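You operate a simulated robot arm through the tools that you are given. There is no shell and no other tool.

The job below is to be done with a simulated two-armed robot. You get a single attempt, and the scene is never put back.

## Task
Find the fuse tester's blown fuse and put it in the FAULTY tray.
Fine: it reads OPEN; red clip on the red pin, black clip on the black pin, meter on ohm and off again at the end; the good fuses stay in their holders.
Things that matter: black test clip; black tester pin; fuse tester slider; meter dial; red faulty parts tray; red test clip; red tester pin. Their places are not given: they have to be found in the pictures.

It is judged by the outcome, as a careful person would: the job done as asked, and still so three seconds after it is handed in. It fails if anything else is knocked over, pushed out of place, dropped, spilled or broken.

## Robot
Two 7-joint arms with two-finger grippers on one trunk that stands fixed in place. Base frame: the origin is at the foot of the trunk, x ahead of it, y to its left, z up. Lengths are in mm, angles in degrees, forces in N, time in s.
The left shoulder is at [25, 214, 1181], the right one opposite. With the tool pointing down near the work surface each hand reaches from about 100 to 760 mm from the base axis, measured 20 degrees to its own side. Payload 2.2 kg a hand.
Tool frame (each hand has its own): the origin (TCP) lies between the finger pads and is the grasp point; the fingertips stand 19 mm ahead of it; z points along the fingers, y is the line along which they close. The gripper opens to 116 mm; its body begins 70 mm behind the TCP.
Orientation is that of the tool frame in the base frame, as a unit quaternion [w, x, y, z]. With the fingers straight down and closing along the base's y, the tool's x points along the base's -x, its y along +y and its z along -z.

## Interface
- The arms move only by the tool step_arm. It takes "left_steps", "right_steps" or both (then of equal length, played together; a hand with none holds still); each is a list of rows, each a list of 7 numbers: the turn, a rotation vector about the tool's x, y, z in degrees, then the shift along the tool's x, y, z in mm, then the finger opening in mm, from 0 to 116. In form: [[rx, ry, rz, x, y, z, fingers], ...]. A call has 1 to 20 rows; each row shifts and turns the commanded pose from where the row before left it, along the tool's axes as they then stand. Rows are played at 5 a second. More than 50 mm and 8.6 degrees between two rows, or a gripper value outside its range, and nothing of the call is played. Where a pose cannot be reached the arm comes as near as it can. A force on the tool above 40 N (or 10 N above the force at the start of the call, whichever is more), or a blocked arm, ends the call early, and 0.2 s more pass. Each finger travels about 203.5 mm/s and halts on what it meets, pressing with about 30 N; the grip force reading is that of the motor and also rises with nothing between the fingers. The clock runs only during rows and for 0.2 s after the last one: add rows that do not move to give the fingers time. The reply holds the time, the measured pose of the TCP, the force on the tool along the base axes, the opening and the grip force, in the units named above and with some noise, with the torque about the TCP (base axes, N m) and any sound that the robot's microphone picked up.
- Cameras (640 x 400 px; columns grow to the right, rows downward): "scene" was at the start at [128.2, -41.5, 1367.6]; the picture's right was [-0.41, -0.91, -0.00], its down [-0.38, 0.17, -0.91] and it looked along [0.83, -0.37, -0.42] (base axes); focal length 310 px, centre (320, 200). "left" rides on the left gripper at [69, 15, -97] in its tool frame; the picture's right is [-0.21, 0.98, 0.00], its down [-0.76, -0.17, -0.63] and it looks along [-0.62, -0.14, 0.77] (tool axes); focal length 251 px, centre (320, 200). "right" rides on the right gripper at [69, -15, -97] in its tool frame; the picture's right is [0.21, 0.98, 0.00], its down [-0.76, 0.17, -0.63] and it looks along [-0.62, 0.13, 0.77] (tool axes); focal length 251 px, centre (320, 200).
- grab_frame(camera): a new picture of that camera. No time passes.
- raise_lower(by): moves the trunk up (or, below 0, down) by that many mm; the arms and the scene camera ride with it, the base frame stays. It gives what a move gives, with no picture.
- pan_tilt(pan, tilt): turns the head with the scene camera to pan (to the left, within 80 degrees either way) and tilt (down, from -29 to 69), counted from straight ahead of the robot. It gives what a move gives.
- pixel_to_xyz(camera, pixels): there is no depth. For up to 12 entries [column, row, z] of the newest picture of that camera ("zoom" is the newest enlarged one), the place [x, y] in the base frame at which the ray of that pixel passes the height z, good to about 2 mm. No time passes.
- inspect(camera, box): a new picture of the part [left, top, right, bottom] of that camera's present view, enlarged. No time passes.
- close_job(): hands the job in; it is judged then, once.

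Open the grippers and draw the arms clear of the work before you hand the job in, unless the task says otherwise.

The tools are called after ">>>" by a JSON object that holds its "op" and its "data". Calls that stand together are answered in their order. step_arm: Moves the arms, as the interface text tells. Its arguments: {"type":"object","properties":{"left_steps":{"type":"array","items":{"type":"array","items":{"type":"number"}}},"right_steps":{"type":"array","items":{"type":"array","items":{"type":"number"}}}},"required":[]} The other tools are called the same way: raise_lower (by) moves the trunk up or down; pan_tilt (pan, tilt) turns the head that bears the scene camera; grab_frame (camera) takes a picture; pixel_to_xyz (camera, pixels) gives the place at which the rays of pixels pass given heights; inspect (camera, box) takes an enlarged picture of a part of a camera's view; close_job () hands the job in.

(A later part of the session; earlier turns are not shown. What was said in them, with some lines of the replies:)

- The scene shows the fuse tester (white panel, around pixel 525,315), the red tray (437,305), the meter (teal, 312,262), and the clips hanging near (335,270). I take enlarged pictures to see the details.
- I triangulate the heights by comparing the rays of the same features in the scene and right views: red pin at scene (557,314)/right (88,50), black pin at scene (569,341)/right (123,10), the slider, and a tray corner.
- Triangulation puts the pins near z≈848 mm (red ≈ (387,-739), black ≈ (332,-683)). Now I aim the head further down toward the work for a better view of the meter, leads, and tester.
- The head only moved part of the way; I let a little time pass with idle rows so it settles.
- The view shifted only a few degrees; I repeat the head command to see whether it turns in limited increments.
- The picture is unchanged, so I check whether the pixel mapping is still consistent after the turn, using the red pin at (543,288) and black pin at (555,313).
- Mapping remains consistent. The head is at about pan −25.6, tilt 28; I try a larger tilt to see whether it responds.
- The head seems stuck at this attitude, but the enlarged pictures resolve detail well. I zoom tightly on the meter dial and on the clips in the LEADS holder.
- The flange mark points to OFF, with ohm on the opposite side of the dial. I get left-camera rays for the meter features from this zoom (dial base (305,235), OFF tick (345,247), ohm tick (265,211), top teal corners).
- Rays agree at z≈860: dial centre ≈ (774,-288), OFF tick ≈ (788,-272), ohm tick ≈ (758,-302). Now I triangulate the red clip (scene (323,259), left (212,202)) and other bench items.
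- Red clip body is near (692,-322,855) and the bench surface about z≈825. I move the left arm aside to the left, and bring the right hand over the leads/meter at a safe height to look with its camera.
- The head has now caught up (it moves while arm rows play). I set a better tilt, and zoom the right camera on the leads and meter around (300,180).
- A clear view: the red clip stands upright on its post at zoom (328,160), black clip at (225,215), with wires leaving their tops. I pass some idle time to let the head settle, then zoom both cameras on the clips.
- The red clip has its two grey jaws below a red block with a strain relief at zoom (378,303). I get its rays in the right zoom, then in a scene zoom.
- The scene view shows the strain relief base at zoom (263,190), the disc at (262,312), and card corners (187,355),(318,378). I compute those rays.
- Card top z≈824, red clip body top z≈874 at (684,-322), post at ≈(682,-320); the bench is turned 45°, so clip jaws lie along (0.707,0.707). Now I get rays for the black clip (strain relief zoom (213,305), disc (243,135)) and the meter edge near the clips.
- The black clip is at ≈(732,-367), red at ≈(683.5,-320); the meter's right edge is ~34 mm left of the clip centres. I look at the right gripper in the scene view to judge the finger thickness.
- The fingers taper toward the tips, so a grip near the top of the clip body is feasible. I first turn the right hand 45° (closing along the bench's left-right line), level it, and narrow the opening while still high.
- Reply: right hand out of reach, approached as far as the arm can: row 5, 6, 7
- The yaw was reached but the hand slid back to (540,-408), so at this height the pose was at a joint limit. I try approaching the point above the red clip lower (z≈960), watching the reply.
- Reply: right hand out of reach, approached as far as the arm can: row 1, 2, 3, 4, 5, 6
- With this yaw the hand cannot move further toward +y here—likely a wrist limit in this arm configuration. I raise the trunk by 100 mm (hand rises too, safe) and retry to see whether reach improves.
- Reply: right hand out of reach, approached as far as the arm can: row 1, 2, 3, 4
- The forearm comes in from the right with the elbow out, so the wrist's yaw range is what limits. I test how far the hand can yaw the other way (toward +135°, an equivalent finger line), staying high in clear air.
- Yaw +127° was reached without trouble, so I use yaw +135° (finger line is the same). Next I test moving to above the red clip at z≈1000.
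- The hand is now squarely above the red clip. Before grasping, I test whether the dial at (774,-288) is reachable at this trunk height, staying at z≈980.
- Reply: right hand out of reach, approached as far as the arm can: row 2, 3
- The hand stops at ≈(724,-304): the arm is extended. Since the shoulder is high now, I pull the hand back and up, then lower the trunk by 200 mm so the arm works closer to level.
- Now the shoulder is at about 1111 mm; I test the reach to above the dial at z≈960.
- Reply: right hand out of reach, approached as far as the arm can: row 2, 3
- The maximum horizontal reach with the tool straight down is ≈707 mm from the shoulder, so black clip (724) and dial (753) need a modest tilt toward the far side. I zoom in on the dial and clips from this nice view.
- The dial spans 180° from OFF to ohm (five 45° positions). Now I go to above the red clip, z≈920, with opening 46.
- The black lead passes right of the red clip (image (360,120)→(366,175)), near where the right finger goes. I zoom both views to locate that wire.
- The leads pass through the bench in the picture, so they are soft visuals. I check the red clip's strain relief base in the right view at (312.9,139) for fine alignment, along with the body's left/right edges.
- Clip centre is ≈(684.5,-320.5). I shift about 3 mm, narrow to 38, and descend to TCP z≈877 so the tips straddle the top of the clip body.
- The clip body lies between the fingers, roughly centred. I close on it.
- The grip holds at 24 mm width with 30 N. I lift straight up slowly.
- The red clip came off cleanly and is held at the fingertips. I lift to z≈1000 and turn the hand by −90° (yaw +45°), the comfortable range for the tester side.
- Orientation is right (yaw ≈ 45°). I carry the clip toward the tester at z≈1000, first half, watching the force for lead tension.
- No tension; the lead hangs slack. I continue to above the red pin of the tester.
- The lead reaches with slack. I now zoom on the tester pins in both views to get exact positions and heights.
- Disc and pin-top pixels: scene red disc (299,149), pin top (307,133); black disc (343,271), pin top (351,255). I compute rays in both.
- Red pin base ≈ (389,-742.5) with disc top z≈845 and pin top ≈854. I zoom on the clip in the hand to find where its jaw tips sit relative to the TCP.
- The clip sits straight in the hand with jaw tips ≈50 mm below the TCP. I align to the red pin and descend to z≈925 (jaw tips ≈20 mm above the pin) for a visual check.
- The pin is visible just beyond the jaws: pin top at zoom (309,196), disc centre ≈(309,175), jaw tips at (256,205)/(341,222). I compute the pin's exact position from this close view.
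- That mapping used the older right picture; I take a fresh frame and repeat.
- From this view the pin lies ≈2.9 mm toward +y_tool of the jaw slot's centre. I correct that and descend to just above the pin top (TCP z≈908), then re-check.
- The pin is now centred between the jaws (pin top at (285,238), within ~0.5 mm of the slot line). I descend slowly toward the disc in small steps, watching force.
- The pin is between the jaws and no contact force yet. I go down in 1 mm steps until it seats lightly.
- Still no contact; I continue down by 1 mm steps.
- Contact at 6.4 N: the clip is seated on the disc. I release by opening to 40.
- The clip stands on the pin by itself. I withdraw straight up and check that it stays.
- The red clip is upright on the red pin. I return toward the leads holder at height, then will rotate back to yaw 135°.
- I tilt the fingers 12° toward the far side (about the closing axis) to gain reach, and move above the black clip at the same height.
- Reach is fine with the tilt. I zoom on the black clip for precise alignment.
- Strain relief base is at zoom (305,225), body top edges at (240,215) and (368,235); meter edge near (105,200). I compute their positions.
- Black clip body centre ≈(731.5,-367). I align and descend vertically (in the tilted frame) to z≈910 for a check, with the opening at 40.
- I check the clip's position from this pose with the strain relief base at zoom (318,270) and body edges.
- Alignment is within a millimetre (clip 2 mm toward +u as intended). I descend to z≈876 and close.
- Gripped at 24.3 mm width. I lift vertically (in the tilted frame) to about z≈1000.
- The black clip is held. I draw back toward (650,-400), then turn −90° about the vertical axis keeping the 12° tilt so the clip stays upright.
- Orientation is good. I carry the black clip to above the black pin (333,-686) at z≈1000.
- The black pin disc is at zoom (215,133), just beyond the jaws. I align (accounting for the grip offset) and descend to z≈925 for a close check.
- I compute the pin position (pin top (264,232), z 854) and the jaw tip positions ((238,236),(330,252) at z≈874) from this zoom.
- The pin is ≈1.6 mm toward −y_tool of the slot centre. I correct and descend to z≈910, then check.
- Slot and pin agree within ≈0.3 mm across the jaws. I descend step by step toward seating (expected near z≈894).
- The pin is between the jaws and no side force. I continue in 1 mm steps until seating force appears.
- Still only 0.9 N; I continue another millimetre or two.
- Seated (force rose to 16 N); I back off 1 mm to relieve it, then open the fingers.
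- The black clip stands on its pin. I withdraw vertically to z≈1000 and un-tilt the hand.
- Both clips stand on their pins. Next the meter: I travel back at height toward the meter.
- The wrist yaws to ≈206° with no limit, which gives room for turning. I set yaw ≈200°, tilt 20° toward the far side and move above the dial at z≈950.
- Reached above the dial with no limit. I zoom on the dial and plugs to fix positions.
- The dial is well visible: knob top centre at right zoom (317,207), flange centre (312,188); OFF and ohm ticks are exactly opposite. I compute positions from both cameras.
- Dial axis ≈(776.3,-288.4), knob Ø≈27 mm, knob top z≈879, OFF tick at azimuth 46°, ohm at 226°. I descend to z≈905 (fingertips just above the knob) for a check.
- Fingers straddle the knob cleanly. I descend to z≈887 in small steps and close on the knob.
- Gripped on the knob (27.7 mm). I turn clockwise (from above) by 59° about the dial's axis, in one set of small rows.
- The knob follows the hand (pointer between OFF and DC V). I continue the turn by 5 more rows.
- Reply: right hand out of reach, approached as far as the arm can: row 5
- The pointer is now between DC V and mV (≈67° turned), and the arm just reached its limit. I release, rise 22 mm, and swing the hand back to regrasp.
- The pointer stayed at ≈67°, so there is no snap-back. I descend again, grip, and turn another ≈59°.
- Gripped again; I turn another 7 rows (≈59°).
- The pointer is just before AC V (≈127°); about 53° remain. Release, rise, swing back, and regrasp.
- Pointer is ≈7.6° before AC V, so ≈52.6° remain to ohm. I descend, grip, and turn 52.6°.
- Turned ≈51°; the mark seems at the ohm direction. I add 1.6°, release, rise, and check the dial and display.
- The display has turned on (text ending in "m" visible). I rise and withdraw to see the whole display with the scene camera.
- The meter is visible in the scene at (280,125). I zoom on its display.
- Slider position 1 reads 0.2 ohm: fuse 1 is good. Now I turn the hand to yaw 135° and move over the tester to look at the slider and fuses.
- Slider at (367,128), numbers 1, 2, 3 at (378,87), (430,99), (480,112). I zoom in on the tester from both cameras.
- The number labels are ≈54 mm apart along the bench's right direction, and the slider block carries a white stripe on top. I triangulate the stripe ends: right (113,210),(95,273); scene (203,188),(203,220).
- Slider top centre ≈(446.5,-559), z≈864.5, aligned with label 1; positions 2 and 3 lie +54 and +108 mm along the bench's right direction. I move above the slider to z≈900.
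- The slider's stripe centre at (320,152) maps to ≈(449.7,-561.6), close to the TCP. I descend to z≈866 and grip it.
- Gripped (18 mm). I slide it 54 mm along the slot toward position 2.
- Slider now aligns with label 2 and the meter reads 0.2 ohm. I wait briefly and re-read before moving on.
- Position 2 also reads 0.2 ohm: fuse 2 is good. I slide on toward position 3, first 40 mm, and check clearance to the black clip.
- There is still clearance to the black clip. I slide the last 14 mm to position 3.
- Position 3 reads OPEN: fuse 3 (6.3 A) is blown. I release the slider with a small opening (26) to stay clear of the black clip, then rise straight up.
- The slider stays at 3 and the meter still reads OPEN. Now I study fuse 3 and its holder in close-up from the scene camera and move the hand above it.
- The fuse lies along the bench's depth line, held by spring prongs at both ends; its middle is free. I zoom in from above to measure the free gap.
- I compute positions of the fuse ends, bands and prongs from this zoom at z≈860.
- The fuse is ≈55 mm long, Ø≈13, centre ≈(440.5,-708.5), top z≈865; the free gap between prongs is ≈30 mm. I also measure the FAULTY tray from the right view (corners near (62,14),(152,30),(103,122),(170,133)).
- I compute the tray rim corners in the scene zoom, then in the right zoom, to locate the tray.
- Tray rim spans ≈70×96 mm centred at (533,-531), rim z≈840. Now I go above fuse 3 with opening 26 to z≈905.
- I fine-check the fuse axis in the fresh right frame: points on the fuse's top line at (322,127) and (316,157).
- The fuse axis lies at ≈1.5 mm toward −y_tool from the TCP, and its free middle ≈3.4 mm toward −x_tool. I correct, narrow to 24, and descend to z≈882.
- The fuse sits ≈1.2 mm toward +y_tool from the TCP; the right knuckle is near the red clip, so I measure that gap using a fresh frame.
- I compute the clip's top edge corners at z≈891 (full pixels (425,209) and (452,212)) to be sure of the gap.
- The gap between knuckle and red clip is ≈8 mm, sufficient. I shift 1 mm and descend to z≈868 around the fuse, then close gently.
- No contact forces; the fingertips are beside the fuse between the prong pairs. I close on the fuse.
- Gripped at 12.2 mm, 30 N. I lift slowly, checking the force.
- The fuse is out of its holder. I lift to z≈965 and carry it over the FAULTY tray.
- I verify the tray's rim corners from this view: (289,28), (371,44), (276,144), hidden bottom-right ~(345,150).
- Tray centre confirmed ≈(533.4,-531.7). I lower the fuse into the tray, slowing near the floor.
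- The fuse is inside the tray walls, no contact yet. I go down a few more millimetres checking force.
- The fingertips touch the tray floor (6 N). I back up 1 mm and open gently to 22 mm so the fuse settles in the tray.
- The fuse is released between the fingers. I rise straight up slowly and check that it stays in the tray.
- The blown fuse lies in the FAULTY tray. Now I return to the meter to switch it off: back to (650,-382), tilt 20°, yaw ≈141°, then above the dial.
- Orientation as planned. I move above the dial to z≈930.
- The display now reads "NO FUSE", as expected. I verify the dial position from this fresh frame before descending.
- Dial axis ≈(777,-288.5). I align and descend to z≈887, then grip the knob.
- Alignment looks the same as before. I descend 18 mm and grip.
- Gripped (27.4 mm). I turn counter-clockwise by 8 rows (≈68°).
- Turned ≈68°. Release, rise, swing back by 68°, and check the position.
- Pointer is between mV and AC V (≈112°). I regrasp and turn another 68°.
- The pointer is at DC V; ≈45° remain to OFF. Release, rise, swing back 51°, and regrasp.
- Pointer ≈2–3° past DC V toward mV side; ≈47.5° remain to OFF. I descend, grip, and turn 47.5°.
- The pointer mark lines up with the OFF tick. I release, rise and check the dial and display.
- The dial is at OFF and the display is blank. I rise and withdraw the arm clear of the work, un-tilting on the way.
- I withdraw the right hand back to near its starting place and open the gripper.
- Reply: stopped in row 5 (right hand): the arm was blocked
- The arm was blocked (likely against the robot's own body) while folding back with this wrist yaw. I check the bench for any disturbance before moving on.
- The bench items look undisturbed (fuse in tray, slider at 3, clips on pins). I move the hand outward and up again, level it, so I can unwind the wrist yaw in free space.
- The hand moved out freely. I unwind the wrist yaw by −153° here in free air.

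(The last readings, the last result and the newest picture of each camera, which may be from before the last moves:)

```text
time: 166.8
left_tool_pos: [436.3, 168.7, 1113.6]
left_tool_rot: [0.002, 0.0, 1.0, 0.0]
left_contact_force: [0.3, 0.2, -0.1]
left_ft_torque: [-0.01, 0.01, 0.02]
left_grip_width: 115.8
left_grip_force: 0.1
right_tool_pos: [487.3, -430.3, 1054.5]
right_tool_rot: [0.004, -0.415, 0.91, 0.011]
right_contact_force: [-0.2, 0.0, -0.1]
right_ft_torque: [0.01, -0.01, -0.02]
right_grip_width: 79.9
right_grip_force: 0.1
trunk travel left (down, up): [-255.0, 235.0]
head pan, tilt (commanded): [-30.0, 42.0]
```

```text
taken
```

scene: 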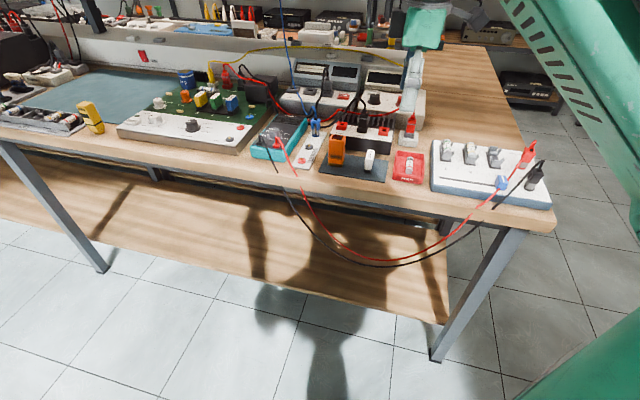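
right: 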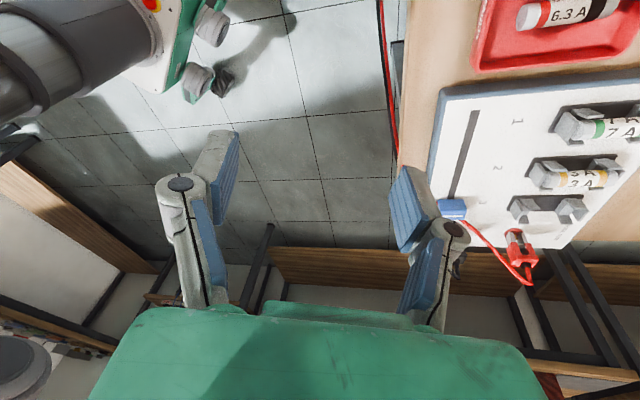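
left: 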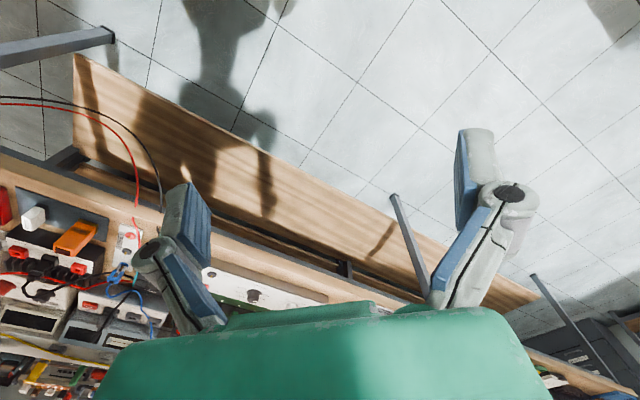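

Free of the blocked posture. I retract moderately toward the robot and open the gripper fully.

>>> {"op": "step_arm", "data": {"right_steps": [[0, 0, 0, 18, 18, -6, 90], [0, 0, 0, 18, 18, -6, 100], [0, 0, 0, 18, 18, -6, 116], [0, 0, 0, 0, 0, 0, 116], [0, 0, 0, 0, 0, 0, 116]]}}

>>> {"op": "grab_frame", "data": {"camera": "scene"}}

>>> {"op": "grab_frame", "data": {"camera": "right"}}

```text
time: 167.5
left_tool_pos: [430.7, 168.4, 1115.7]
left_tool_rot: [0.004, 0.0, 1.0, 0.0]
left_contact_force: [0.6, 0.8, 0.2]
left_ft_torque: [-0.01, -0.04, 0.01]
left_grip_width: 115.7
left_grip_force: 0.1
right_tool_pos: [408.0, -437.5, 998.5]
right_tool_rot: [-0.076, -0.409, 0.908, 0.05]
right_contact_force: [0.0, 0.1, 0.4]
right_ft_torque: [0.02, -0.05, 0.02]
right_grip_width: 115.9
right_grip_force: 0.0
trunk travel left (down, up): [-255.0, 235.0]
head pan, tilt (commanded): [-30.0, 42.0]
stopped in row 3 (right hand): the arm was blocked; the commanded pose is now the measured one
```

```text
taken
```

scene: 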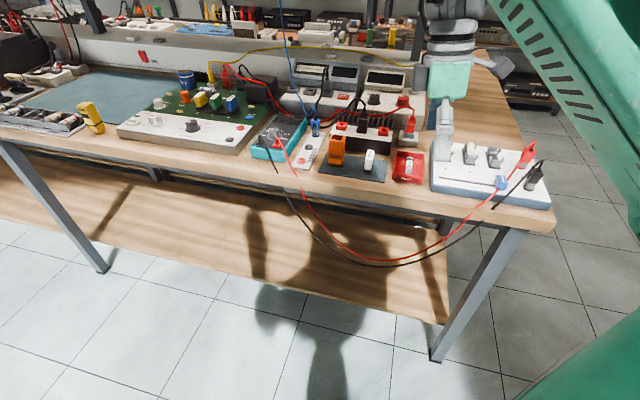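

```text
taken
```

right: 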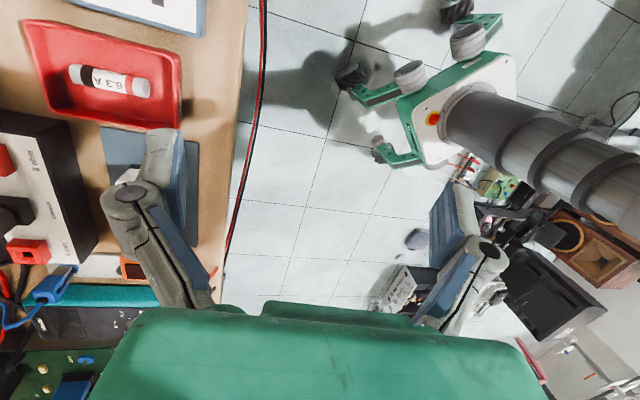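

Again blocked by the robot's own body at this nearer spot (left arm reading shifts with the trunk), with no contact on the work. I move back out and up to the free pose and level the hand, leaving it there.

>>> {"op": "step_arm", "data": {"right_steps": [[0, 0, 0, -15.7, -14.2, -24, 116], [0, 0, 0, -15.7, -14.2, -24, 116], [0, 0, 0, -15.7, -14.2, -24, 116], [4.4, -2.8, 0, 0, 0, 0, 116], [4.4, -2.8, 0, 0, 0, 0, 116], [0, 0, 0, 0, 0, 0, 116]]}}

>>> {"op": "grab_frame", "data": {"camera": "scene"}}

```text
time: 168.9
left_tool_pos: [433.2, 169.0, 1115.6]
left_tool_rot: [0.002, 0.0, 1.0, -0.001]
left_contact_force: [-0.7, 0.8, -1.0]
left_ft_torque: [0.01, 0.03, 0.02]
left_grip_width: 116.0
left_grip_force: 0.0
right_tool_pos: [481.8, -438.4, 1048.7]
right_tool_rot: [-0.005, -0.402, 0.915, 0.011]
right_contact_force: [0.1, -1.6, 0.2]
right_ft_torque: [-0.01, 0.01, 0.05]
right_grip_width: 116.1
right_grip_force: 0.2
trunk travel left (down, up): [-255.0, 235.0]
head pan, tilt (commanded): [-30.0, 42.0]
```

```text
taken
```

scene: 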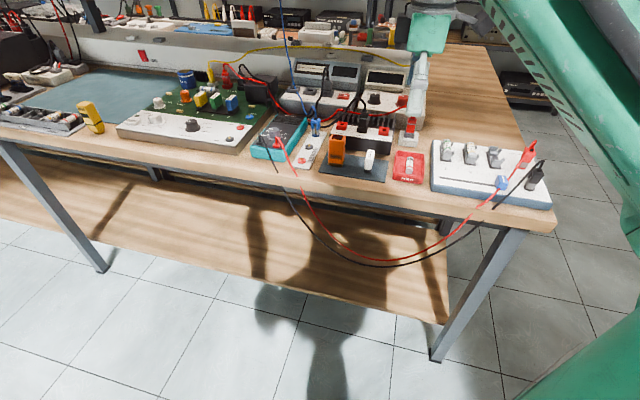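

The hand is clear (z≈1049, in front of the bench). I make final close-up checks of tester, tray, meter and neighbours.

>>> {"op": "inspect", "data": {"camera": "scene", "box": [380, 125, 560, 215]}}

>>> {"op": "inspect", "data": {"camera": "scene", "box": [245, 95, 395, 190]}}

>>> {"op": "inspect", "data": {"camera": "scene", "box": [255, 108, 315, 162]}}

>>> {"op": "inspect", "data": {"camera": "scene", "box": [480, 135, 560, 205]}}

```text
3.56 times, centred on (470, 170) of scene
```

zoom: 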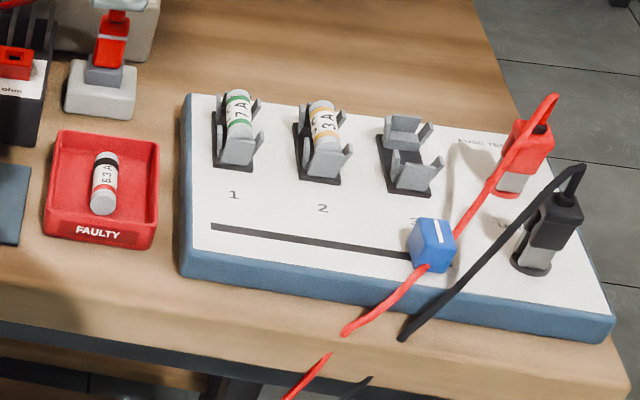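

```text
4.21 times, centred on (320, 142) of scene
```

zoom: 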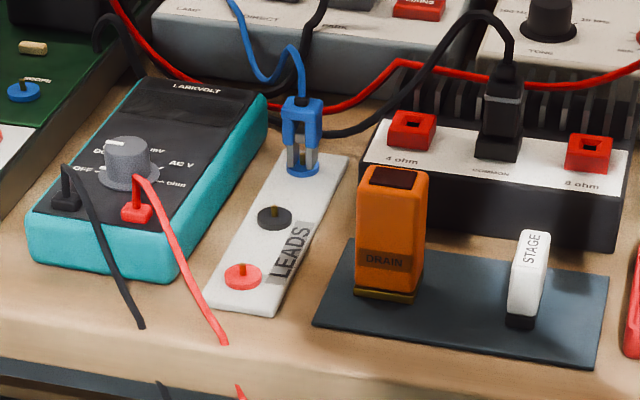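

```text
7.41 times, centred on (285, 135) of scene
```

zoom: 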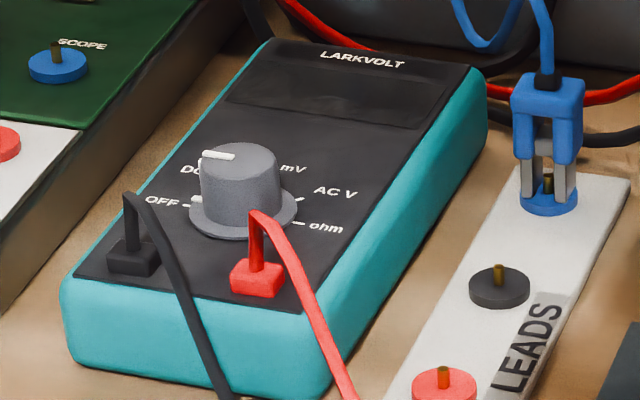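

```text
5.71 times, centred on (520, 170) of scene
```

zoom: 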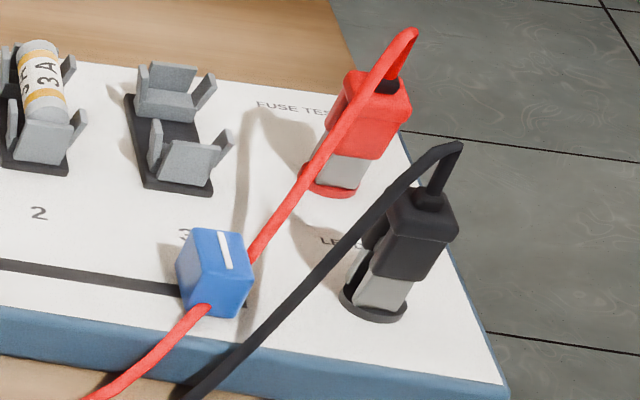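

Everything checks out. The blown 6.3 A fuse lies in the FAULTY tray, fuses 1 and 2 are still in their holders, and both clips stand on their own pins. The dial is at OFF with a blank display, the neighbouring items haven't moved, and both grippers are open and clear. I hand the job in.

>>> {"op": "close_job", "data": {}}

```text
The job is handed in.
```

The blown fuse was number 3, the 6.3 A one. It read OPEN and is now in the FAULTY tray.

- **Readings:** with the meter on ohm, fuses 1 and 2 each read 0.2 ohm, and fuse 3 read OPEN. After I took fuse 3 out, the meter showed NO FUSE.
- **Clips:** the red clip is on the red pin and the black clip is on the black pin.
- **Meter:** turned to ohm for the test and back to OFF at the end; the display is blank.
- **Good fuses:** 1 and 2 stayed in their holders.
- **Slider:** it is still at position 3; I did not move it back to 1.

While I was drawing the right arm back at the end, it stopped twice, most likely against the robot's own body. I moved it back out each time. The close-up pictures afterwards showed nothing on the bench had been knocked or shifted. Both grippers are open. The right hand is about 230 mm above the bench, just in front of it, rather than back at its starting place.
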